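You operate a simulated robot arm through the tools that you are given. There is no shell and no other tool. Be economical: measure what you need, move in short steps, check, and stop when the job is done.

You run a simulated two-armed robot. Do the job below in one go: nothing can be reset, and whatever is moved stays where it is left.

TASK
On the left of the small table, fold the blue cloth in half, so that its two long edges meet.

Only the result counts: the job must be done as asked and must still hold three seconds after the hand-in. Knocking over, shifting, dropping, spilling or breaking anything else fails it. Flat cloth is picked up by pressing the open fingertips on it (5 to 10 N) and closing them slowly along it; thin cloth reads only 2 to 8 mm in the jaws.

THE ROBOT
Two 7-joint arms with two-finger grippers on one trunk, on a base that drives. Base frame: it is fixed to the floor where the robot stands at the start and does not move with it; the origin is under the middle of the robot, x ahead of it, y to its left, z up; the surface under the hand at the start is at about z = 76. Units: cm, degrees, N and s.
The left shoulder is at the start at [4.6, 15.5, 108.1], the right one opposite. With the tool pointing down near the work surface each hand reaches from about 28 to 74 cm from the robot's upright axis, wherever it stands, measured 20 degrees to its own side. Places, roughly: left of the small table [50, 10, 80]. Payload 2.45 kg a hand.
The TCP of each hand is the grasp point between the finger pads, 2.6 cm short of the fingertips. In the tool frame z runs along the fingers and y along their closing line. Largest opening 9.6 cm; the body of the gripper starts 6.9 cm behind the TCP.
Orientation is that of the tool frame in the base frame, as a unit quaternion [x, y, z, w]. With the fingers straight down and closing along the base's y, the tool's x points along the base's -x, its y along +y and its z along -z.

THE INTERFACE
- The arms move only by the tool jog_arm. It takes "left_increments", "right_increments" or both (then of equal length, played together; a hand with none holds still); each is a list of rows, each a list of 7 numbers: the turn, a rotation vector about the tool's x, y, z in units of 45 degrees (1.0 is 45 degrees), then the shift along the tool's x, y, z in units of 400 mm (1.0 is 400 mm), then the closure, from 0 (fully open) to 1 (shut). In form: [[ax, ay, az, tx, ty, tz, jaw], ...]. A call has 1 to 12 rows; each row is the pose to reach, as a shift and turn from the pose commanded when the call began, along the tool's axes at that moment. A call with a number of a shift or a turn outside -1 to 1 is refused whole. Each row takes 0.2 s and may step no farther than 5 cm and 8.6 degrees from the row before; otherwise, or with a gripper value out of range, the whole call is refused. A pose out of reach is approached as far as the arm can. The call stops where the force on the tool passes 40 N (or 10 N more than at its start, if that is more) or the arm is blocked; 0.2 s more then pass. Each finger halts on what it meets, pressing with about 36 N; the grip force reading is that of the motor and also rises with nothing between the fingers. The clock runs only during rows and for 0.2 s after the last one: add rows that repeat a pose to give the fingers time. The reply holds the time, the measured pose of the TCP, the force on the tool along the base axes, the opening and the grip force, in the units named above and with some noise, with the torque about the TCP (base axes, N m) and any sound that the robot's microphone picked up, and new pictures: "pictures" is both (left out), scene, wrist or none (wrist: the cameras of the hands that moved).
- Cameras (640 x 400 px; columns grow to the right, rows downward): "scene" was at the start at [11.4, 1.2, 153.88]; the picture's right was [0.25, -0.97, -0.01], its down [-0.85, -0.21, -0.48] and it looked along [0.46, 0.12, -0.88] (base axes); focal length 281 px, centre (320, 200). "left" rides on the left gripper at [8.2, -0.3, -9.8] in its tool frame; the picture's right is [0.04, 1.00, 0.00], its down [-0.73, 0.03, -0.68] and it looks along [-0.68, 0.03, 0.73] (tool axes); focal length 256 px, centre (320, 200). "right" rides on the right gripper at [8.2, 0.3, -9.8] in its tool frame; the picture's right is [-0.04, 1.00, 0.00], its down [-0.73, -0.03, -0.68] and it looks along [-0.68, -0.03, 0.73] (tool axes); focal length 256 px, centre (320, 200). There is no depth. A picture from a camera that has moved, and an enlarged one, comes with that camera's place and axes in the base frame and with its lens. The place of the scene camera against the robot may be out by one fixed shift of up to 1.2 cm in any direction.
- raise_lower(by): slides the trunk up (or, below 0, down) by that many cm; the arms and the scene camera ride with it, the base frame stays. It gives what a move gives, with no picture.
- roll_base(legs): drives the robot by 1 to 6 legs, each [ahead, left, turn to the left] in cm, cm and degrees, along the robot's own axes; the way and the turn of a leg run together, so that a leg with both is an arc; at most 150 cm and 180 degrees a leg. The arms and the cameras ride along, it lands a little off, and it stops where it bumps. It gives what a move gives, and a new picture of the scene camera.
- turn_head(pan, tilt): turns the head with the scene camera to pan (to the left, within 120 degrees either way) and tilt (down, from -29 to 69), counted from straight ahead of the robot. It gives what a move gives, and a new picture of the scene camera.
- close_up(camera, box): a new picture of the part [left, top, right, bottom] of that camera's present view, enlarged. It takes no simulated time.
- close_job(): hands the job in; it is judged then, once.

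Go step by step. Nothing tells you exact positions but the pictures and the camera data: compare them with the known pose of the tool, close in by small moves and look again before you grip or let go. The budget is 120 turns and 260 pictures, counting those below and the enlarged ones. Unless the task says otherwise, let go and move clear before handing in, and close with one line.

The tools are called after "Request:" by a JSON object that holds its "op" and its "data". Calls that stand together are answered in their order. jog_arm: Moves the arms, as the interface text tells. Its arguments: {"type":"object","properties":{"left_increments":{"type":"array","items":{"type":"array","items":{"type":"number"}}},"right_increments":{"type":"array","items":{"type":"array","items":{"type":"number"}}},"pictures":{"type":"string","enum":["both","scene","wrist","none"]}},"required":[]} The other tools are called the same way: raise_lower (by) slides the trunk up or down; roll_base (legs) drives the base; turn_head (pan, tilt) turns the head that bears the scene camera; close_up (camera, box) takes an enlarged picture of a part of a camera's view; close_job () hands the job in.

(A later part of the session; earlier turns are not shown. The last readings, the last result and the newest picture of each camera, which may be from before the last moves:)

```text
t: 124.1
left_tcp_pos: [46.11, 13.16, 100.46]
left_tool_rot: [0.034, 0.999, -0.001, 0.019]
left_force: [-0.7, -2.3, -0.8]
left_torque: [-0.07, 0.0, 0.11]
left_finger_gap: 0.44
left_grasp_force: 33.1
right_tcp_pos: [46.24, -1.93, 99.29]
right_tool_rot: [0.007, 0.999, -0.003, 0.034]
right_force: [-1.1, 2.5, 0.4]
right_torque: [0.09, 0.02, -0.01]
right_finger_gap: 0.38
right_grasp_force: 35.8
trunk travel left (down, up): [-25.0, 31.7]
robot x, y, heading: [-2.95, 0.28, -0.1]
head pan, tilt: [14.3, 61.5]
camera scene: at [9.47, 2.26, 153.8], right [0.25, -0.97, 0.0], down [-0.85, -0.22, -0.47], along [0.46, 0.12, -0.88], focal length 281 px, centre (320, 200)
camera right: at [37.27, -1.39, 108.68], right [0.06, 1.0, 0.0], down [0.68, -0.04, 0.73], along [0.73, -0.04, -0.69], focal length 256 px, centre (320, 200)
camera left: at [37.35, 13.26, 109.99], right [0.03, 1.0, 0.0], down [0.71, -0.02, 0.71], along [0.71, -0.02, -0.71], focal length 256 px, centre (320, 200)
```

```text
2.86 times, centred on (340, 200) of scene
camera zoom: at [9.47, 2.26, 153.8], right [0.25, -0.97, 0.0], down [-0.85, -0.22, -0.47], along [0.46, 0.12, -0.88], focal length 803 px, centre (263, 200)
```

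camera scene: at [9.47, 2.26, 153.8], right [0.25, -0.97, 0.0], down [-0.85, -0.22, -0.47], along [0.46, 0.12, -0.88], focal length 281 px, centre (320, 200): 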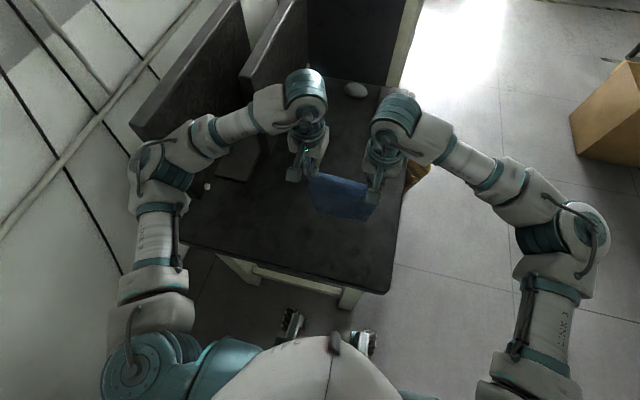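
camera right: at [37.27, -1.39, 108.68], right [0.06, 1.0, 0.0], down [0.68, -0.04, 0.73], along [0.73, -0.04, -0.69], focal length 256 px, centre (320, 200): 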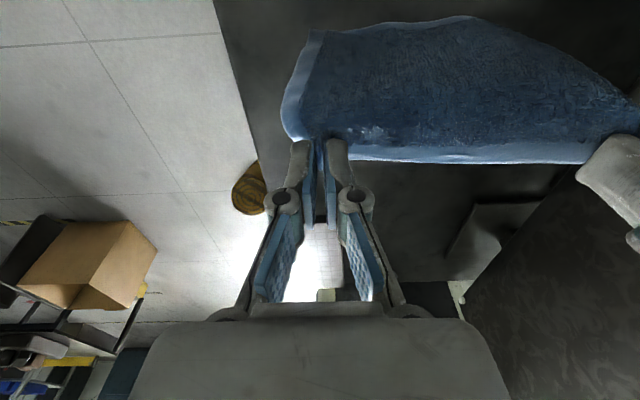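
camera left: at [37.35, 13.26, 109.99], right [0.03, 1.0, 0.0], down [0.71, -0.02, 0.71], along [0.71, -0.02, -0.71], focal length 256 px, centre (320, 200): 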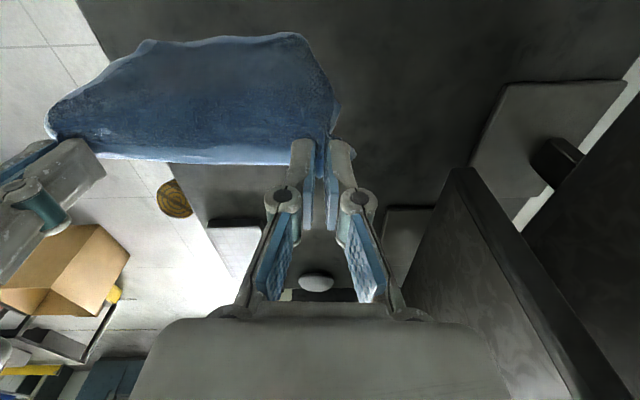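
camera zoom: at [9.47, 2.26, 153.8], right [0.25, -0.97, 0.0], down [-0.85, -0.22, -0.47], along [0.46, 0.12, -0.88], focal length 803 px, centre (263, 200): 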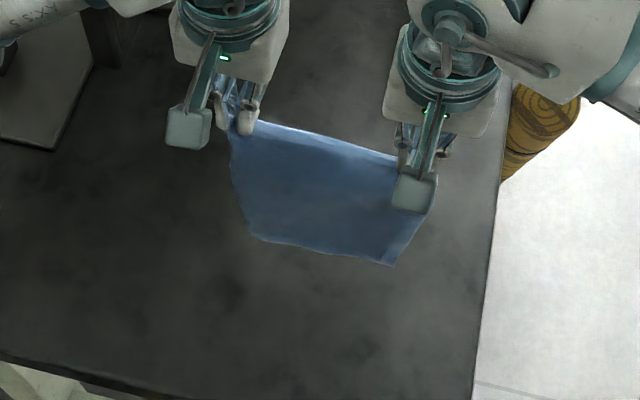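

The sheet hangs square. I'll now lay it: touch the lower edge down at about x≈49, bring the hands back toward me so the lower half lies down with its edge away from me; then the held edge goes forward onto it.

Request:
{"op": "jog_arm", "data": {"left_increments": [[0, 0, 0, -0.075, 0.005, 0.035, 1], [0, 0, 0, -0.125, 0.0085, 0.08, 1], [0, 0, 0, -0.115, 0.008, 0.145, 1], [0, 0, 0, -0.08, 0.0055, 0.172, 1], [0, 0, 0, -0.03, 0.002, 0.195, 1], [0, 0, 0, 0.025, -0.0015, 0.228, 1], [0, 0, 0, 0.075, -0.005, 0.273, 1], [0, 0, 0, 0.1125, -0.0075, 0.323, 1], [0, 0, 0, 0.13, -0.009, 0.363, 1], [0, 0, 0, 0.13, -0.009, 0.363, 1]], "right_increments": [[0, 0, 0, -0.075, 0.001, 0.025, 1], [0, 0, 0, -0.123, 0.002, 0.062, 1], [0, 0, 0, -0.112, 0.0015, 0.125, 1], [0, 0, 0, -0.076, 0.001, 0.145, 1], [0, 0, 0, -0.025, 0, 0.168, 1], [0, 0, 0, 0.031, 0, 0.2, 1], [0, 0, 0, 0.082, -0.001, 0.245, 1], [0, 0, 0, 0.121, -0.0015, 0.295, 1], [0, 0, 0, 0.14, -0.002, 0.335, 1], [0, 0, 0, 0.14, -0.002, 0.335, 1]]}}

Request:
{"op": "close_up", "data": {"camera": "scene", "box": [260, 150, 400, 270]}}

```text
t: 126.3
left_tcp_pos: [41.44, 12.95, 85.67]
left_tool_rot: [0.034, 0.999, -0.001, 0.017]
left_force: [0.1, -1.4, 0.5]
left_torque: [-0.05, -0.05, 0.07]
left_finger_gap: 0.44
left_grasp_force: 33.5
right_tcp_pos: [41.49, -1.95, 85.71]
right_tool_rot: [0.007, 0.999, -0.004, 0.035]
right_force: [-0.5, 1.0, 1.0]
right_torque: [0.08, 0.06, 0.0]
right_finger_gap: 0.39
right_grasp_force: 35.1
trunk travel left (down, up): [-25.0, 31.7]
robot x, y, heading: [-2.39, -0.24, 0.1]
head pan, tilt: [14.3, 61.5]
camera scene: at [9.41, 2.23, 153.81], right [0.25, -0.97, 0.0], down [-0.85, -0.22, -0.47], along [0.46, 0.12, -0.88], focal length 281 px, centre (320, 200)
camera right: at [32.58, -1.38, 95.06], right [0.05, 1.0, 0.0], down [0.68, -0.04, 0.73], along [0.73, -0.04, -0.69], focal length 256 px, centre (320, 200)
camera left: at [32.73, 13.1, 95.26], right [0.03, 1.0, 0.0], down [0.71, -0.02, 0.71], along [0.71, -0.02, -0.71], focal length 256 px, centre (320, 200)
```

scene: 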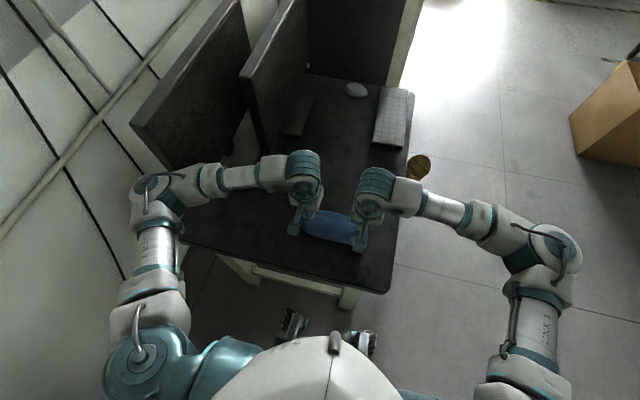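
right: 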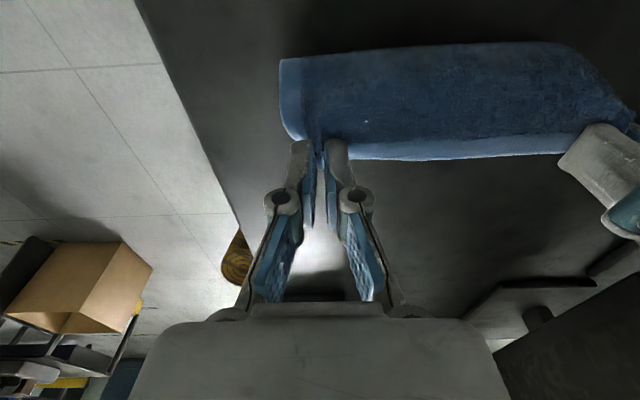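
left: 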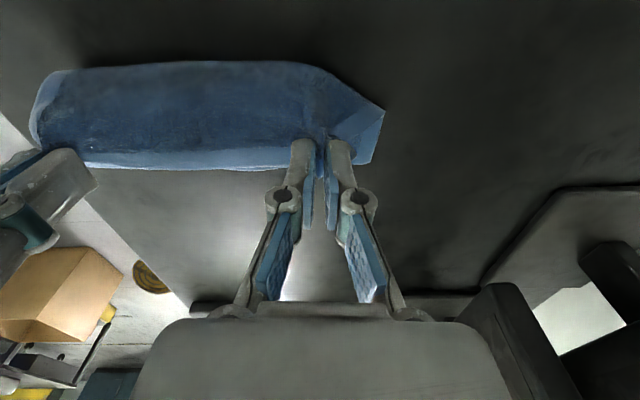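

```text
3.33 times, centred on (330, 210) of scene
camera zoom: at [9.41, 2.23, 153.81], right [0.25, -0.97, 0.0], down [-0.85, -0.22, -0.47], along [0.46, 0.12, -0.88], focal length 937 px, centre (287, 167)
```

zoom: 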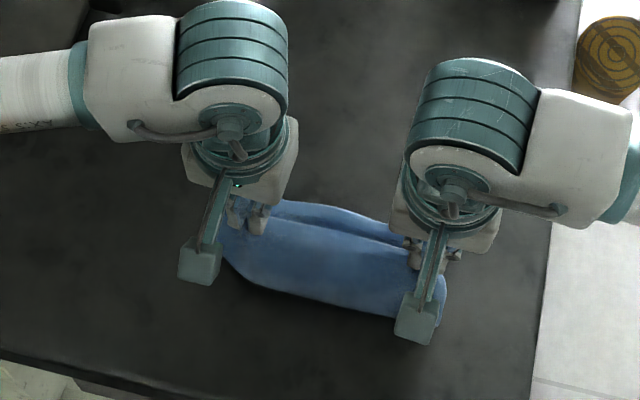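

Nearly ideal: the lower half lies flat with its free edge at x≈47.5 and the fold at x≈39. I zoom on the two ends before laying the held edge forward.

Request:
{"op": "close_up", "data": {"camera": "left", "box": [260, 40, 420, 190]}}

Request:
{"op": "close_up", "data": {"camera": "right", "box": [250, 30, 410, 180]}}

```text
2.67 times, centred on (340, 115) of left
camera zoom: at [32.73, 13.1, 95.26], right [0.03, 1.0, 0.0], down [0.71, -0.02, 0.71], along [0.71, -0.02, -0.71], focal length 683 px, centre (267, 427)
```

zoom: 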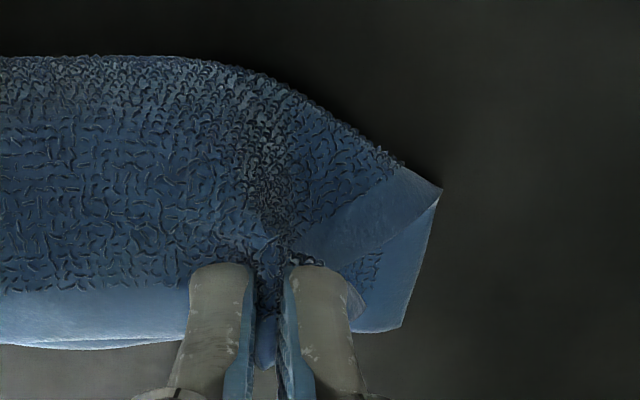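

```text
2.67 times, centred on (330, 105) of right
camera zoom: at [32.58, -1.38, 95.06], right [0.05, 1.0, 0.0], down [0.68, -0.04, 0.73], along [0.73, -0.04, -0.69], focal length 683 px, centre (293, 453)
```

zoom: 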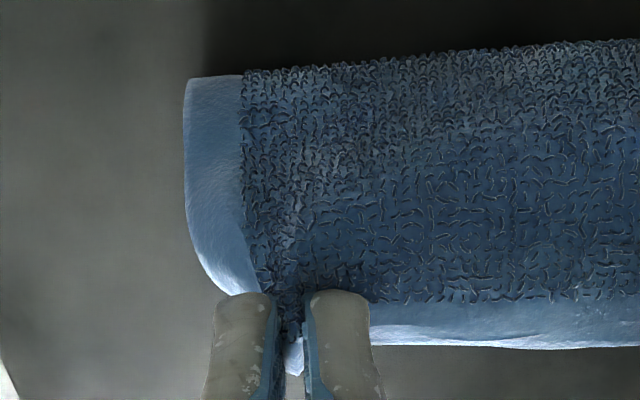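

Good shape; I carry the held edge forward onto the free edge along an arc and release ~1.5 cm above the table so the ends can spring out.

Request:
{"op": "jog_arm", "data": {"left_increments": [[0, 0, 0, -0.03, 0.005, 0.005, 1], [0, 0, 0, -0.055, 0.01, 0.02, 1], [0, 0, 0, -0.08, 0.014, 0.045, 1], [0, 0, 0, -0.098, 0.017, 0.075, 1], [0, 0, 0, -0.109, 0.019, 0.105, 1], [0, 0, 0, -0.1115, 0.019, 0.125, 1], [0, 0, 0, -0.1115, 0.019, 0.127, 1], [0, 0, 0, -0.1115, 0.019, 0.127, 1]], "right_increments": [[0, 0, 0, -0.028, 0.004, 0.005, 1], [0, 0, 0, -0.052, 0.008, 0.02, 1], [0, 0, 0, -0.076, 0.011, 0.045, 1], [0, 0, 0, -0.093, 0.013, 0.075, 1], [0, 0, 0, -0.103, 0.015, 0.105, 1], [0, 0, 0, -0.106, 0.015, 0.125, 1], [0, 0, 0, -0.106, 0.015, 0.127, 1], [0, 0, 0, -0.106, 0.015, 0.127, 1]]}}

Request:
{"op": "close_up", "data": {"camera": "scene", "box": [260, 150, 400, 270]}}

```text
t: 128.1
left_tcp_pos: [46.13, 13.46, 80.84]
left_tool_rot: [0.035, 0.999, -0.001, 0.018]
left_force: [0.6, -1.1, 0.1]
left_torque: [-0.06, 0.02, 0.11]
left_finger_gap: 0.45
left_grasp_force: 32.9
right_tcp_pos: [46.13, -1.44, 80.91]
right_tool_rot: [0.007, 0.999, -0.003, 0.034]
right_force: [0.3, 1.2, 0.5]
right_torque: [0.04, 0.03, -0.03]
right_finger_gap: 0.3
right_grasp_force: 31.9
trunk travel left (down, up): [-25.0, 31.7]
robot x, y, heading: [-2.62, -0.01, 0.2]
head pan, tilt: [14.3, 61.5]
camera scene: at [9.47, 2.23, 153.8], right [0.25, -0.97, 0.0], down [-0.85, -0.22, -0.47], along [0.46, 0.12, -0.88], focal length 281 px, centre (320, 200)
camera right: at [37.18, -0.88, 90.23], right [0.05, 1.0, 0.0], down [0.68, -0.04, 0.73], along [0.73, -0.04, -0.69], focal length 256 px, centre (320, 200)
camera left: at [37.47, 13.59, 90.34], right [0.03, 1.0, 0.0], down [0.71, -0.02, 0.71], along [0.71, -0.02, -0.71], focal length 256 px, centre (320, 200)
```

scene: 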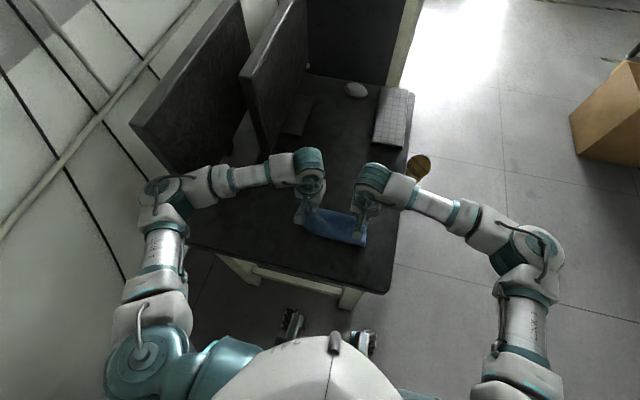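
right: 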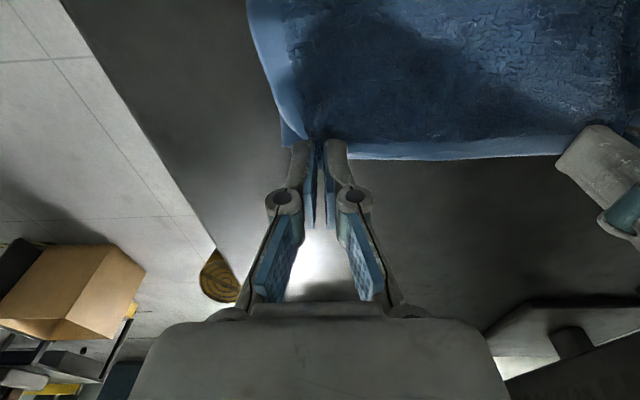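
left: 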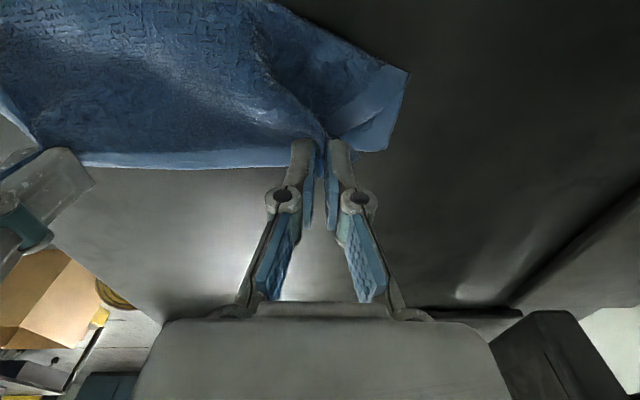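

```text
3.33 times, centred on (330, 210) of scene
camera zoom: at [9.47, 2.23, 153.8], right [0.25, -0.97, 0.0], down [-0.85, -0.22, -0.47], along [0.46, 0.12, -0.88], focal length 937 px, centre (287, 167)
```

zoom: 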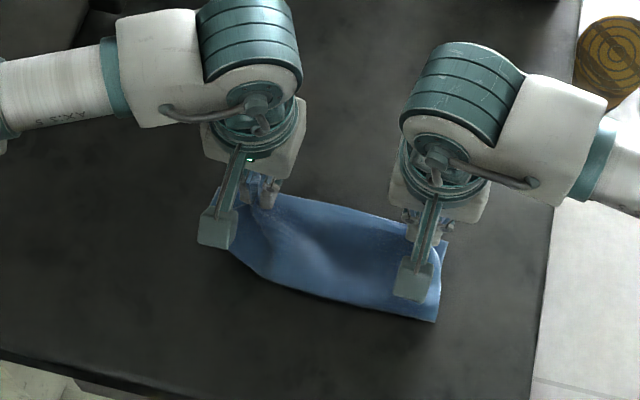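

Both free-edge corners, (47.3,17.8) and (47.0,−3.9), lie right at the held edge. I open the jaws now and rise.

Request:
{"op": "jog_arm", "data": {"left_increments": [[0, 0, 0, 0, 0, 0, 0.8], [0, 0, 0, 0, 0, 0, 0.6], [0, 0, 0, 0, 0, 0, 0.5], [0, 0, 0, 0, 0, -0.03, 0.5], [0, 0, 0, 0, 0, -0.1, 0.5], [0, 0, 0, 0, 0, -0.2, 0.5], [0, 0, 0, 0, 0.04, -0.28, 0.5], [0, 0, 0, 0, 0.08, -0.3, 0.5], [0, 0, 0, 0, 0.08, -0.3, 0.5]], "right_increments": [[0, 0, 0, 0, 0, 0, 0.8], [0, 0, 0, 0, 0, 0, 0.6], [0, 0, 0, 0, 0, 0, 0.5], [0, 0, 0, 0, 0, -0.03, 0.5], [0, 0, 0, 0, 0, -0.1, 0.5], [0, 0, 0, 0, 0, -0.2, 0.5], [0, 0, 0, 0, -0.04, -0.28, 0.5], [0, 0, 0, 0, -0.08, -0.3, 0.5], [0, 0, 0, 0, -0.08, -0.3, 0.5]], "pictures": "wrist"}}

Request:
{"op": "close_up", "data": {"camera": "scene", "box": [260, 160, 390, 260]}}

```text
t: 130.1
left_tcp_pos: [45.87, 16.52, 92.85]
left_tool_rot: [0.035, 0.999, -0.001, 0.019]
left_force: [0.0, -0.1, -0.2]
left_torque: [0.0, -0.03, -0.01]
left_finger_gap: 4.8
left_grasp_force: 0.0
right_tcp_pos: [45.04, -4.74, 92.8]
right_tool_rot: [0.008, 0.999, -0.003, 0.035]
right_force: [-0.5, -0.5, -0.9]
right_torque: [0.0, -0.01, -0.01]
right_finger_gap: 4.81
right_grasp_force: 0.0
trunk travel left (down, up): [-25.0, 31.7]
robot x, y, heading: [-2.74, -0.21, -0.0]
head pan, tilt: [14.3, 61.5]
camera right: at [36.2, -4.08, 102.2], right [0.05, 1.0, 0.0], down [0.68, -0.03, 0.73], along [0.73, -0.04, -0.69], focal length 256 px, centre (320, 200)
camera left: at [37.18, 16.7, 102.42], right [0.03, 1.0, 0.0], down [0.71, -0.02, 0.71], along [0.71, -0.02, -0.71], focal length 256 px, centre (320, 200)
```

right: 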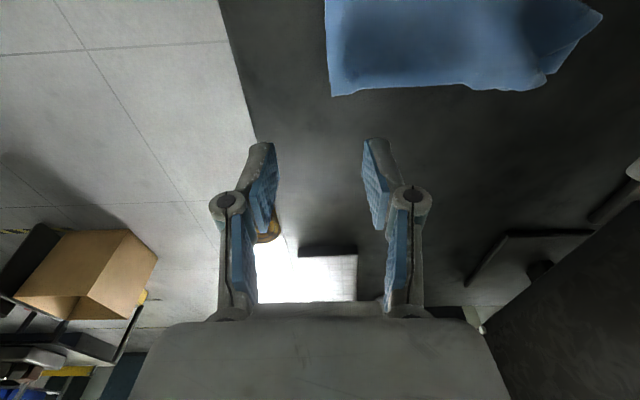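
left: 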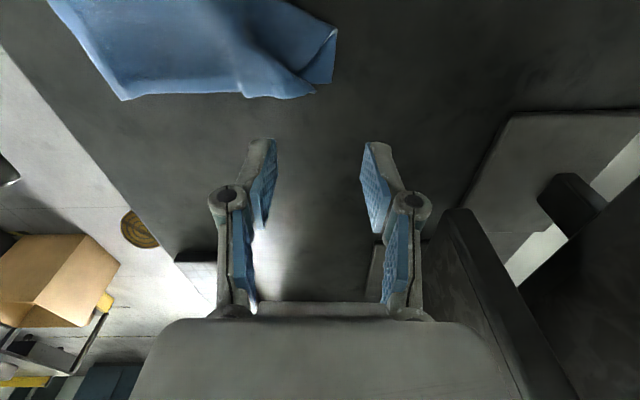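

```text
4.00 times, centred on (325, 210) of scene
camera zoom: at [9.47, 2.24, 153.79], right [0.25, -0.97, 0.0], down [-0.85, -0.22, -0.47], along [0.46, 0.12, -0.88], focal length 1124 px, centre (300, 160)
```

zoom: 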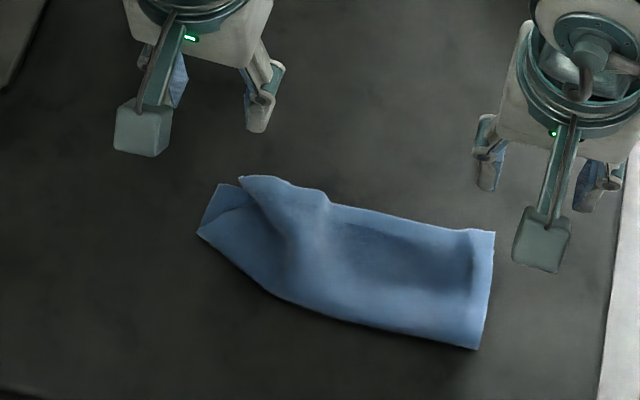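

The right two thirds are perfectly folded, but at the left end a wedge of the top layer is folded under (it was pinned in the left grip). I'll grip the hem again further in, raise it so that wedge opens in the air, and lay it again the same way.

Request:
{"op": "jog_arm", "data": {"left_increments": [[0, 0, 0, -0.006, -0.045, 0.03, 0.79], [0, 0, 0, -0.012, -0.09, 0.08, 0.79], [0, 0, 0, -0.018, -0.136, 0.14, 0.79], [0, 0, 0, -0.023, -0.136, 0.21, 0.79], [0, 0, 0, -0.023, -0.136, 0.27, 0.79], [0, 0, 0, -0.023, -0.136, 0.3, 0.79], [0, 0, 0, -0.023, -0.136, 0.3, 0.79]], "right_increments": [[0, 0, 0, -0.006, 0.025, 0.03, 0.79], [0, 0, 0, -0.012, 0.05, 0.08, 0.79], [0, 0, 0, -0.018, 0.078, 0.14, 0.79], [0, 0, 0, -0.024, 0.078, 0.21, 0.79], [0, 0, 0, -0.024, 0.078, 0.27, 0.79], [0, 0, 0, -0.024, 0.078, 0.3, 0.79], [0, 0, 0, -0.024, 0.078, 0.3, 0.79]], "pictures": "wrist"}}

```text
t: 131.7
left_tcp_pos: [46.78, 11.03, 80.83]
left_tool_rot: [0.034, 0.999, 0.0, 0.019]
left_force: [-0.5, -0.8, -0.2]
left_torque: [0.02, 0.03, -0.03]
left_finger_gap: 2.0
left_grasp_force: 0.1
right_tcp_pos: [46.87, -1.6, 80.94]
right_tool_rot: [0.006, 0.999, -0.002, 0.035]
right_force: [-0.2, 0.3, 0.0]
right_torque: [0.0, 0.05, -0.01]
right_finger_gap: 2.03
right_grasp_force: 0.1
trunk travel left (down, up): [-25.0, 31.7]
robot x, y, heading: [-3.02, 0.14, 0.2]
head pan, tilt: [14.3, 61.5]
camera right: at [37.98, -0.99, 90.23], right [0.05, 1.0, 0.0], down [0.68, -0.04, 0.73], along [0.73, -0.04, -0.68], focal length 256 px, centre (320, 200)
camera left: at [38.1, 11.17, 90.4], right [0.03, 1.0, 0.0], down [0.71, -0.02, 0.71], along [0.71, -0.02, -0.71], focal length 256 px, centre (320, 200)
```

right: 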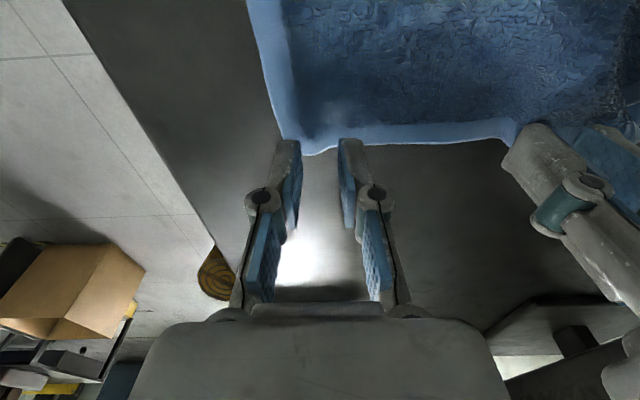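
left: 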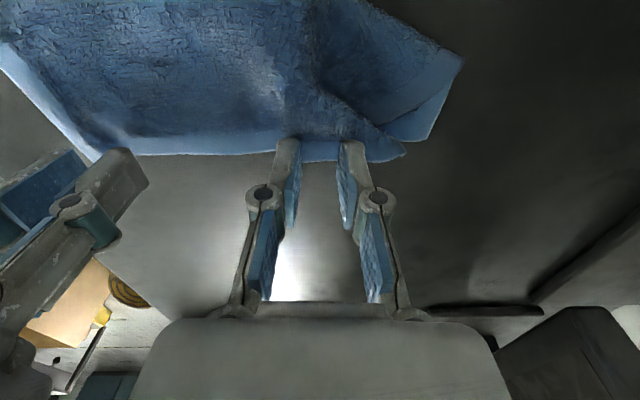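

Both well placed. Down and close.

Request:
{"op": "jog_arm", "data": {"left_increments": [[0, 0, 0, 0.003, 0, 0.02, 0.79], [0, 0, 0, 0.003, 0, 0.034, 0.79], [0, 0, 0, 0.003, 0, 0.041, 0.79], [0, 0, 0, 0.003, 0, 0.041, 0.79], [0, 0, 0, 0.003, 0, 0.041, 0.83], [0, 0, 0, 0.003, 0, 0.041, 0.87], [0, 0, 0, 0.003, 0, 0.041, 0.91], [0, 0, 0, 0.003, 0, 0.041, 0.95], [0, 0, 0, 0.003, 0, 0.041, 1], [0, 0, 0, 0.003, 0, 0.041, 1], [0, 0, 0, 0.003, 0, 0.041, 1]], "right_increments": [[0, 0, 0, 0.003, 0, 0.02, 0.79], [0, 0, 0, 0.003, 0, 0.038, 0.79], [0, 0, 0, 0.003, 0, 0.048, 0.79], [0, 0, 0, 0.003, 0, 0.048, 0.79], [0, 0, 0, 0.003, 0, 0.048, 0.83], [0, 0, 0, 0.003, 0, 0.048, 0.87], [0, 0, 0, 0.003, 0, 0.048, 0.91], [0, 0, 0, 0.003, 0, 0.048, 0.95], [0, 0, 0, 0.003, 0, 0.048, 1], [0, 0, 0, 0.003, 0, 0.048, 1], [0, 0, 0, 0.003, 0, 0.048, 1]], "pictures": "none"}}

```text
t: 134.1
left_tcp_pos: [46.59, 11.03, 79.33]
left_tool_rot: [0.034, 0.999, 0.0, 0.021]
left_force: [1.8, 1.6, 20.8]
left_torque: [0.13, 0.08, 0.02]
left_finger_gap: 0.35
left_grasp_force: 32.4
right_tcp_pos: [46.75, -1.56, 78.95]
right_tool_rot: [0.007, 0.999, -0.003, 0.035]
right_force: [1.2, 1.3, 14.8]
right_torque: [0.02, 0.05, -0.01]
right_finger_gap: 0.31
right_grasp_force: 32.5
trunk travel left (down, up): [-25.0, 31.7]
robot x, y, heading: [-2.81, -0.24, -0.1]
head pan, tilt: [14.3, 61.5]
```

Both hold. I lift the sheet fully off so everything can open in the air.

Request:
{"op": "jog_arm", "data": {"left_increments": [[0, 0, 0, 0.01, 0, -0.05, 1], [0, 0, 0, 0.03, 0, -0.12, 1], [0, 0, 0, 0.05, 0, -0.2, 1], [0, 0, 0, 0.06, 0, -0.28, 1], [0, 0, 0, 0.05, 0, -0.36, 1], [0, 0, 0, 0.03, 0, -0.44, 1], [0, 0, 0, 0.0, 0, -0.52, 1], [0, 0, 0, 0.0, 0, -0.56, 1], [0, 0, 0, 0.0, 0, -0.56, 1], [0, 0, 0, 0.0, 0, -0.56, 1]], "right_increments": [[0, 0, 0, 0.01, 0, -0.05, 1], [0, 0, 0, 0.028, 0, -0.12, 1], [0, 0, 0, 0.046, 0, -0.2, 1], [0, 0, 0, 0.054, 0, -0.28, 1], [0, 0, 0, 0.042, 0, -0.36, 1], [0, 0, 0, 0.02, 0, -0.44, 1], [0, 0, 0, -0.013, 0, -0.52, 1], [0, 0, 0, -0.014, 0, -0.56, 1], [0, 0, 0, -0.014, 0, -0.56, 1], [0, 0, 0, -0.014, 0, -0.56, 1]]}}

Request:
{"op": "close_up", "data": {"camera": "scene", "box": [260, 130, 420, 270]}}

```text
t: 136.3
left_tcp_pos: [45.96, 11.17, 101.58]
left_tool_rot: [0.035, 0.999, -0.001, 0.018]
left_force: [-0.3, -0.6, 0.8]
left_torque: [-0.05, 0.0, 0.05]
left_finger_gap: 0.26
left_grasp_force: 30.9
right_tcp_pos: [45.95, -1.36, 101.33]
right_tool_rot: [0.007, 0.999, -0.002, 0.035]
right_force: [0.0, 0.8, -0.4]
right_torque: [0.04, -0.01, 0.0]
right_finger_gap: 0.28
right_grasp_force: 32.1
trunk travel left (down, up): [-25.0, 31.7]
robot x, y, heading: [-2.53, 0.24, -0.1]
head pan, tilt: [14.3, 61.5]
camera scene: at [9.47, 2.23, 153.8], right [0.25, -0.97, 0.0], down [-0.85, -0.22, -0.47], along [0.46, 0.12, -0.88], focal length 281 px, centre (320, 200)
camera right: at [37.01, -0.82, 110.67], right [0.05, 1.0, 0.0], down [0.68, -0.04, 0.73], along [0.73, -0.04, -0.69], focal length 256 px, centre (320, 200)
camera left: at [37.24, 11.33, 111.19], right [0.03, 1.0, 0.0], down [0.71, -0.02, 0.71], along [0.71, -0.02, -0.71], focal length 256 px, centre (320, 200)
```

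scene: 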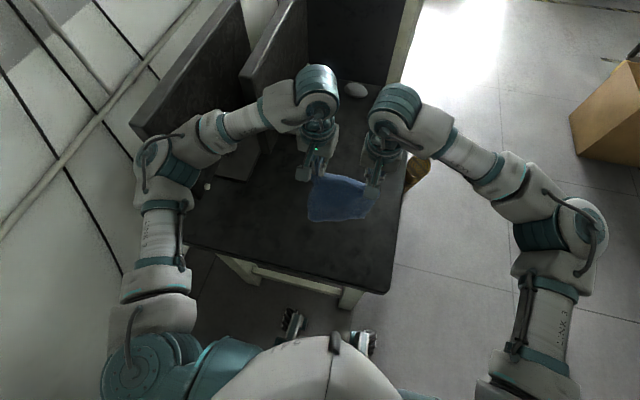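
right: 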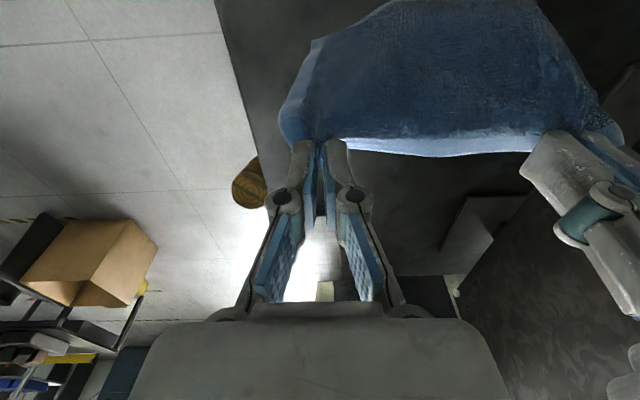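
left: 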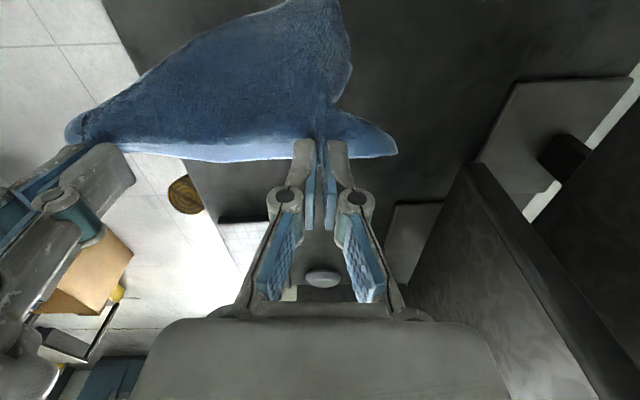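

```text
2.86 times, centred on (340, 200) of scene
camera zoom: at [9.47, 2.23, 153.8], right [0.25, -0.97, 0.0], down [-0.85, -0.22, -0.47], along [0.46, 0.12, -0.88], focal length 803 px, centre (263, 200)
```

zoom: 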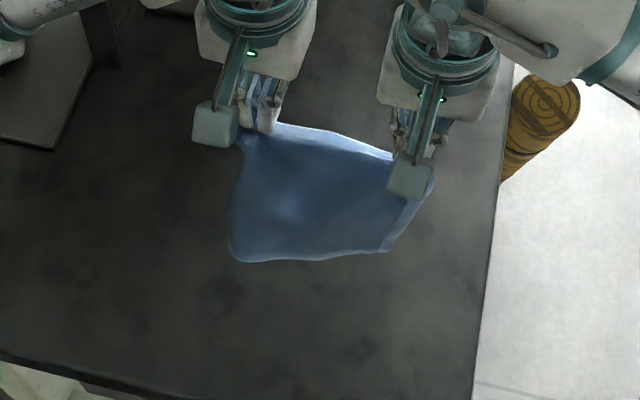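

The left flap has opened: the whole hem is free now. I repeat the laying path with both hands.

Request:
{"op": "jog_arm", "data": {"left_increments": [[0, 0, 0, -0.075, 0.005, 0.05, 1], [0, 0, 0, -0.125, 0.0085, 0.11, 1], [0, 0, 0, -0.115, 0.008, 0.175, 1], [0, 0, 0, -0.08, 0.0055, 0.203, 1], [0, 0, 0, -0.03, 0.002, 0.227, 1], [0, 0, 0, 0.025, -0.0015, 0.26, 1], [0, 0, 0, 0.075, -0.005, 0.305, 1], [0, 0, 0, 0.1125, -0.0075, 0.355, 1], [0, 0, 0, 0.13, -0.009, 0.397, 1], [0, 0, 0, 0.13, -0.009, 0.397, 1]], "right_increments": [[0, 0, 0, -0.078, 0.001, 0.05, 1], [0, 0, 0, -0.128, 0.002, 0.11, 1], [0, 0, 0, -0.117, 0.0015, 0.17, 1], [0, 0, 0, -0.081, 0.001, 0.198, 1], [0, 0, 0, -0.03, 0, 0.222, 1], [0, 0, 0, 0.026, 0, 0.255, 1], [0, 0, 0, 0.077, -0.001, 0.3, 1], [0, 0, 0, 0.116, -0.0015, 0.348, 1], [0, 0, 0, 0.135, -0.002, 0.39, 1], [0, 0, 0, 0.135, -0.002, 0.39, 1]]}}

Request:
{"op": "close_up", "data": {"camera": "scene", "box": [260, 150, 400, 270]}}

```text
t: 138.5
left_tcp_pos: [41.25, 11.25, 85.48]
left_tool_rot: [0.036, 0.999, -0.001, 0.019]
left_force: [0.6, -1.5, 0.3]
left_torque: [-0.06, -0.02, 0.0]
left_finger_gap: 0.31
left_grasp_force: 32.4
right_tcp_pos: [41.7, -1.47, 85.35]
right_tool_rot: [0.007, 0.999, -0.002, 0.034]
right_force: [-0.2, 2.1, 0.5]
right_torque: [0.05, 0.01, 0.0]
right_finger_gap: 0.32
right_grasp_force: 31.9
trunk travel left (down, up): [-25.0, 31.7]
robot x, y, heading: [-2.86, 0.16, 0.1]
head pan, tilt: [14.3, 61.5]
camera scene: at [9.41, 2.24, 153.81], right [0.25, -0.97, 0.0], down [-0.85, -0.22, -0.47], along [0.46, 0.12, -0.88], focal length 281 px, centre (320, 200)
camera right: at [32.76, -0.91, 94.76], right [0.06, 1.0, 0.0], down [0.68, -0.04, 0.73], along [0.73, -0.04, -0.69], focal length 256 px, centre (320, 200)
camera left: at [32.51, 11.41, 94.99], right [0.03, 1.0, 0.0], down [0.71, -0.02, 0.71], along [0.71, -0.02, -0.71], focal length 256 px, centre (320, 200)
```

scene: 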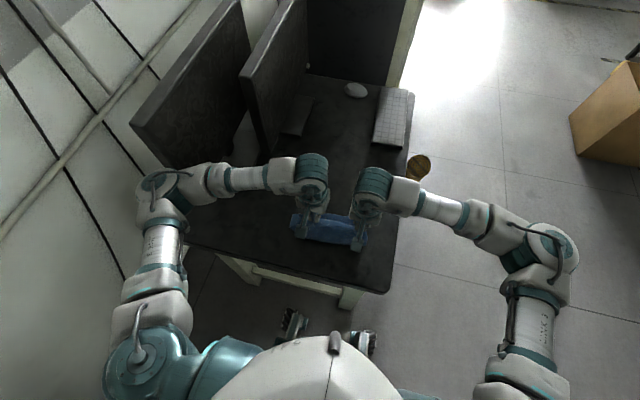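
right: 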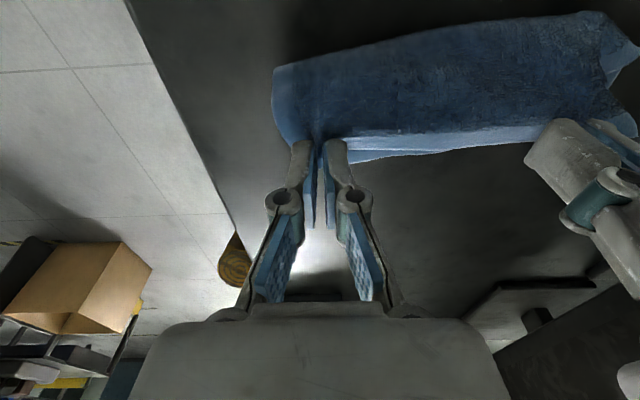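
left: 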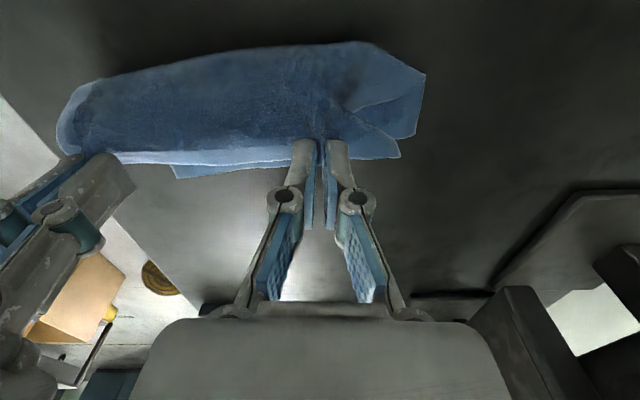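

```text
3.33 times, centred on (330, 210) of scene
camera zoom: at [9.41, 2.24, 153.81], right [0.25, -0.97, 0.0], down [-0.85, -0.22, -0.47], along [0.46, 0.12, -0.88], focal length 937 px, centre (287, 167)
```

zoom: 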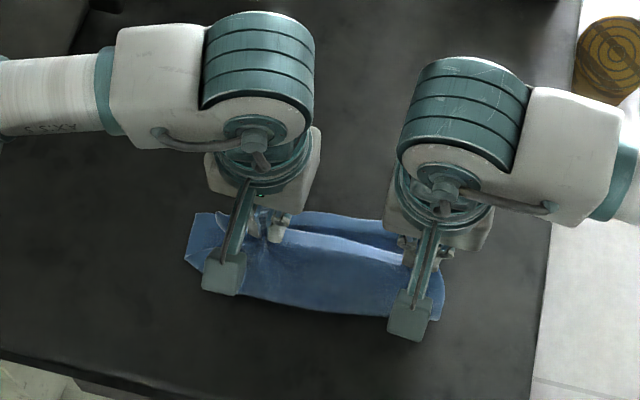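

The lower edge landed skewed (left end at x≈44, right end at x≈48). I lift again and will touch down with the left hand ~4.5 cm further ahead to square it.

Request:
{"op": "jog_arm", "data": {"left_increments": [[0, 0, 0, -0.025, 0.002, -0.1, 1], [0, 0, 0, -0.0625, 0.004, -0.1875, 1], [0, 0, 0, -0.1125, 0.008, -0.275, 1], [0, 0, 0, -0.1625, 0.011, -0.3375, 1], [0, 0, 0, -0.2125, 0.015, -0.3875, 1], [0, 0, 0, -0.2625, 0.018, -0.4125, 1], [0, 0, 0, -0.3125, 0.022, -0.4125, 1], [0, 0, 0, -0.37, 0.026, -0.4, 1], [0, 0, 0, -0.37, 0.026, -0.4, 1], [0, 0, 0, -0.37, 0.026, -0.4, 1]], "right_increments": [[0, 0, 0, -0.0175, 0, -0.1, 1], [0, 0, 0, -0.04, 0.001, -0.1875, 1], [0, 0, 0, -0.07, 0.001, -0.275, 1], [0, 0, 0, -0.1, 0.002, -0.3375, 1], [0, 0, 0, -0.14, 0.002, -0.3875, 1], [0, 0, 0, -0.18, 0.003, -0.4125, 1], [0, 0, 0, -0.22, 0.003, -0.4125, 1], [0, 0, 0, -0.265, 0.004, -0.4, 1], [0, 0, 0, -0.265, 0.004, -0.4, 1], [0, 0, 0, -0.265, 0.004, -0.4, 1]]}}

Request:
{"op": "close_up", "data": {"camera": "scene", "box": [260, 110, 420, 250]}}

```text
t: 140.7
left_tcp_pos: [55.61, 11.18, 101.96]
left_tool_rot: [0.034, 0.999, -0.001, 0.018]
left_force: [-4.0, -9.0, 0.3]
left_torque: [-0.23, 0.1, 0.04]
left_finger_gap: 0.31
left_grasp_force: 32.1
right_tcp_pos: [51.17, -1.48, 102.22]
right_tool_rot: [0.007, 0.999, -0.003, 0.036]
right_force: [3.3, 10.0, 0.2]
right_torque: [0.29, -0.11, -0.09]
right_finger_gap: 0.29
right_grasp_force: 32.1
trunk travel left (down, up): [-25.0, 31.7]
robot x, y, heading: [-3.03, -0.2, 0.2]
head pan, tilt: [14.3, 61.5]
camera scene: at [9.57, 2.2, 153.79], right [0.25, -0.97, 0.0], down [-0.85, -0.22, -0.47], along [0.46, 0.12, -0.88], focal length 281 px, centre (320, 200)
camera right: at [42.26, -0.87, 111.52], right [0.05, 1.0, 0.0], down [0.68, -0.04, 0.73], along [0.73, -0.04, -0.68], focal length 256 px, centre (320, 200)
camera left: at [46.91, 11.32, 111.48], right [0.03, 1.0, 0.0], down [0.71, -0.02, 0.71], along [0.71, -0.02, -0.71], focal length 256 px, centre (320, 200)
```

scene: 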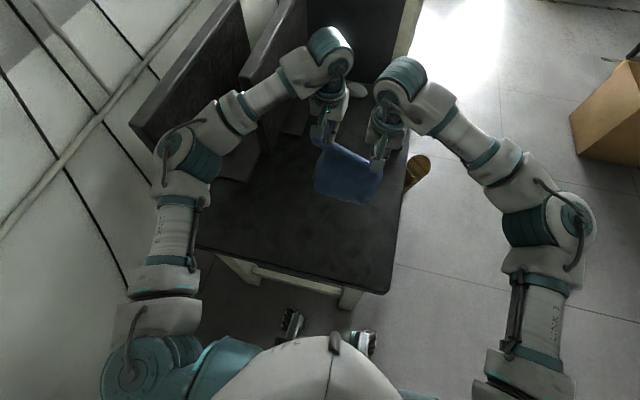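
right: 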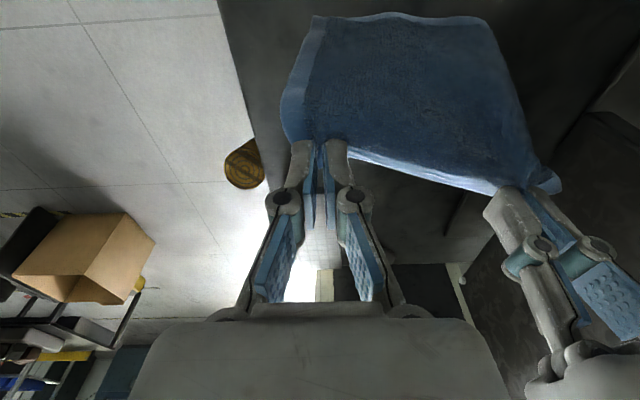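
left: 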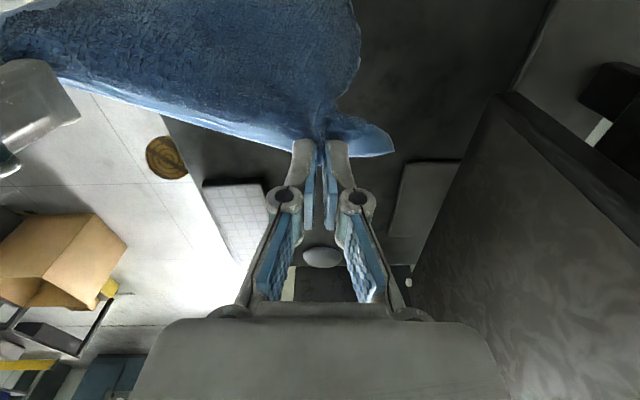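

```text
2.86 times, centred on (340, 180) of scene
camera zoom: at [9.57, 2.2, 153.79], right [0.25, -0.97, 0.0], down [-0.85, -0.22, -0.47], along [0.46, 0.12, -0.88], focal length 803 px, centre (263, 257)
```

zoom: 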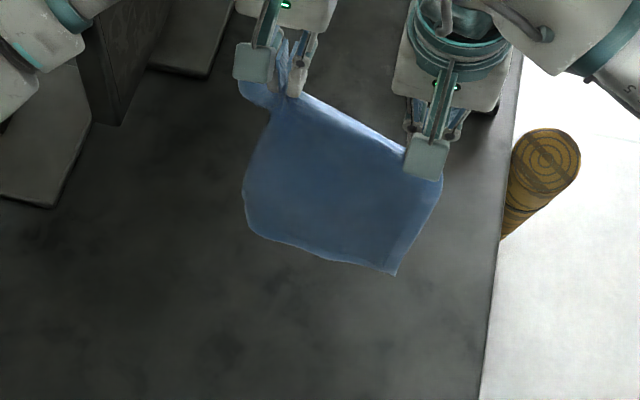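

The lower edge is now parallel to y, at x≈50. I lower until it touches and bring the hands back as before.

Request:
{"op": "jog_arm", "data": {"left_increments": [[0, 0, 0, 0.003, 0, 0.075, 1], [0, 0, 0, 0.005, 0, 0.15, 1], [0, 0, 0, 0.081, -0.005, 0.175, 1], [0, 0, 0, 0.158, -0.01, 0.2075, 1], [0, 0, 0, 0.234, -0.016, 0.25, 1], [0, 0, 0, 0.298, -0.02, 0.305, 1], [0, 0, 0, 0.345, -0.023, 0.36, 1], [0, 0, 0, 0.367, -0.025, 0.41, 1], [0, 0, 0, 0.367, -0.025, 0.41, 1]], "right_increments": [[0, 0, 0, 0.005, 0, 0.075, 1], [0, 0, 0, 0.01, 0, 0.15, 1], [0, 0, 0, 0.062, -0.001, 0.175, 1], [0, 0, 0, 0.114, -0.002, 0.2075, 1], [0, 0, 0, 0.167, -0.003, 0.25, 1], [0, 0, 0, 0.216, -0.003, 0.308, 1], [0, 0, 0, 0.25, -0.004, 0.365, 1], [0, 0, 0, 0.269, -0.004, 0.413, 1], [0, 0, 0, 0.269, -0.004, 0.413, 1]]}}

Request:
{"op": "close_up", "data": {"camera": "scene", "box": [260, 150, 400, 270]}}

```text
t: 142.7
left_tcp_pos: [41.62, 11.17, 85.15]
left_tool_rot: [0.034, 0.999, -0.001, 0.018]
left_force: [0.5, -1.4, -0.4]
left_torque: [-0.07, -0.02, 0.05]
left_finger_gap: 0.3
left_grasp_force: 32.3
right_tcp_pos: [41.78, -1.69, 84.84]
right_tool_rot: [0.007, 0.999, -0.003, 0.034]
right_force: [-0.3, 2.4, -0.1]
right_torque: [0.08, -0.02, -0.01]
right_finger_gap: 0.32
right_grasp_force: 31.9
trunk travel left (down, up): [-25.0, 31.7]
robot x, y, heading: [-2.5, 0.08, 0.1]
head pan, tilt: [14.3, 61.5]
camera scene: at [9.39, 2.24, 153.81], right [0.25, -0.97, 0.0], down [-0.85, -0.22, -0.47], along [0.46, 0.12, -0.88], focal length 281 px, centre (320, 200)
camera right: at [32.67, -1.01, 94.16], right [0.06, 1.0, 0.0], down [0.68, -0.04, 0.73], along [0.73, -0.04, -0.68], focal length 256 px, centre (320, 200)
camera left: at [32.81, 11.36, 94.74], right [0.03, 1.0, 0.0], down [0.71, -0.02, 0.71], along [0.71, -0.02, -0.71], focal length 256 px, centre (320, 200)
```

scene: 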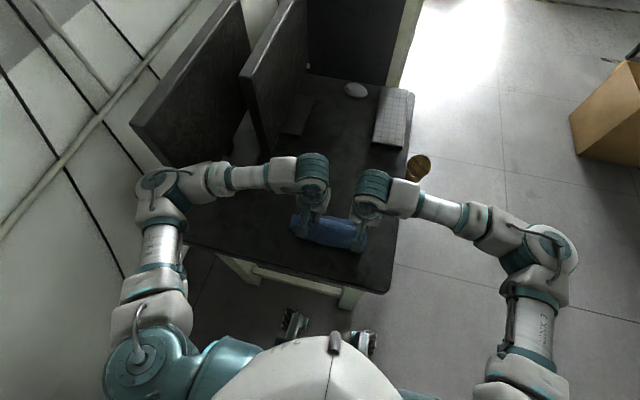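
right: 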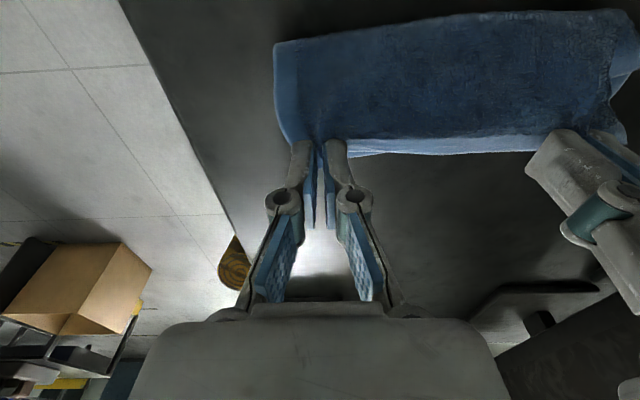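
left: 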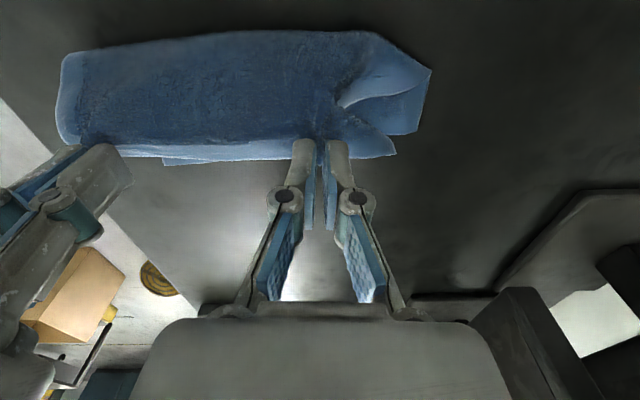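

```text
3.33 times, centred on (330, 210) of scene
camera zoom: at [9.39, 2.24, 153.81], right [0.25, -0.97, 0.0], down [-0.85, -0.22, -0.47], along [0.46, 0.12, -0.88], focal length 937 px, centre (287, 167)
```

zoom: 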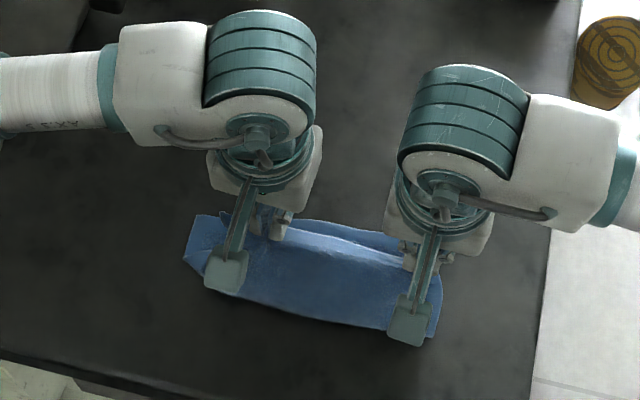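

The cloth is yawed ~6°: free-edge corners at (43.9,18.8) and (46.4,−3.1). I lay the held edge parallel onto it (right hand ahead more than left, 1 cm to the left), to 1.5 cm height, and check.

Request:
{"op": "jog_arm", "data": {"left_increments": [[0, 0, 0, 0.008, 0.005, 0.025, 1], [0, 0, 0, 0.003, 0.012, 0.05, 1], [0, 0, 0, -0.012, 0.018, 0.075, 1], [0, 0, 0, -0.025, 0.023, 0.095, 1], [0, 0, 0, -0.035, 0.027, 0.106, 1], [0, 0, 0, -0.04, 0.028, 0.11, 1], [0, 0, 0, -0.04, 0.028, 0.11, 1]], "right_increments": [[0, 0, 0, -0.015, 0.005, 0.01, 1], [0, 0, 0, -0.03, 0.012, 0.028, 1], [0, 0, 0, -0.045, 0.018, 0.05, 1], [0, 0, 0, -0.058, 0.022, 0.073, 1], [0, 0, 0, -0.067, 0.025, 0.092, 1], [0, 0, 0, -0.07, 0.026, 0.102, 1], [0, 0, 0, -0.07, 0.026, 0.102, 1]]}}

Request:
{"op": "close_up", "data": {"camera": "scene", "box": [260, 150, 400, 270]}}

```text
t: 144.3
left_tcp_pos: [43.21, 12.26, 80.69]
left_tool_rot: [0.034, 0.999, -0.001, 0.019]
left_force: [-0.2, -2.7, 0.1]
left_torque: [-0.07, 0.0, 0.03]
left_finger_gap: 0.32
left_grasp_force: 32.1
right_tcp_pos: [44.58, -0.59, 81.04]
right_tool_rot: [0.007, 0.999, -0.004, 0.035]
right_force: [-1.0, 3.5, -0.7]
right_torque: [0.07, -0.01, -0.02]
right_finger_gap: 0.29
right_grasp_force: 32.3
trunk travel left (down, up): [-25.0, 31.7]
robot x, y, heading: [-2.73, -0.21, 0.1]
head pan, tilt: [14.3, 61.5]
camera scene: at [9.44, 2.24, 153.8], right [0.25, -0.97, 0.0], down [-0.85, -0.22, -0.47], along [0.46, 0.12, -0.88], focal length 281 px, centre (320, 200)
camera right: at [35.78, 0.03, 90.4], right [0.05, 1.0, 0.0], down [0.68, -0.04, 0.73], along [0.73, -0.04, -0.68], focal length 256 px, centre (320, 200)
camera left: at [34.58, 12.36, 90.37], right [0.03, 1.0, 0.0], down [0.71, -0.02, 0.71], along [0.71, -0.02, -0.71], focal length 256 px, centre (320, 200)
```

scene: 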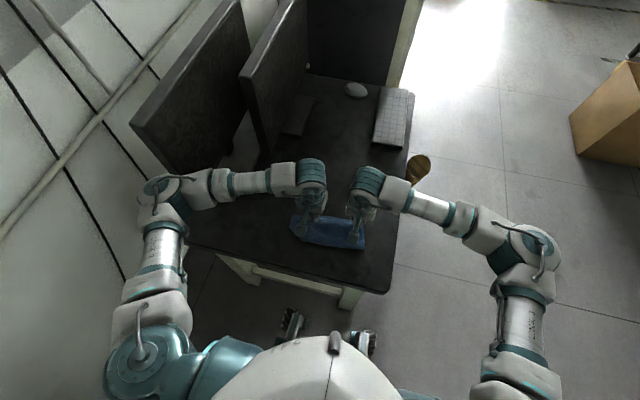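
right: 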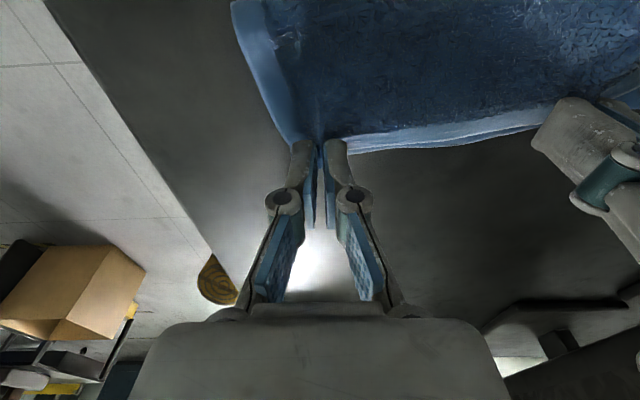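
left: 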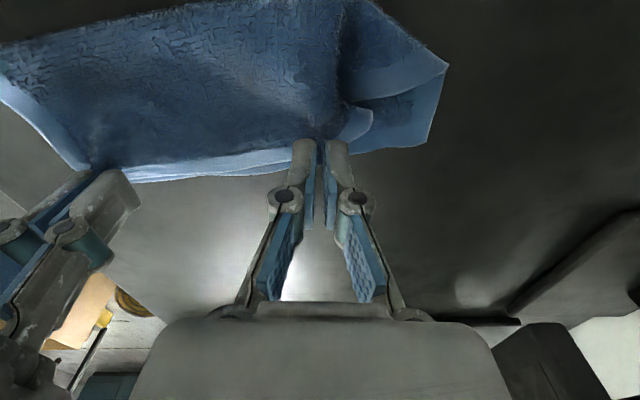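

```text
3.33 times, centred on (330, 210) of scene
camera zoom: at [9.44, 2.24, 153.8], right [0.25, -0.97, 0.0], down [-0.85, -0.22, -0.47], along [0.46, 0.12, -0.88], focal length 937 px, centre (287, 167)
```

zoom: 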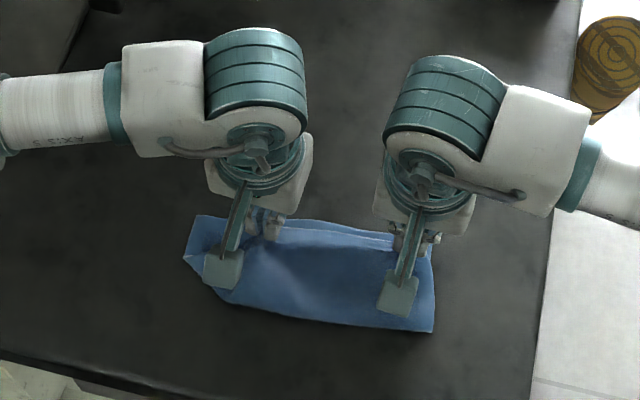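

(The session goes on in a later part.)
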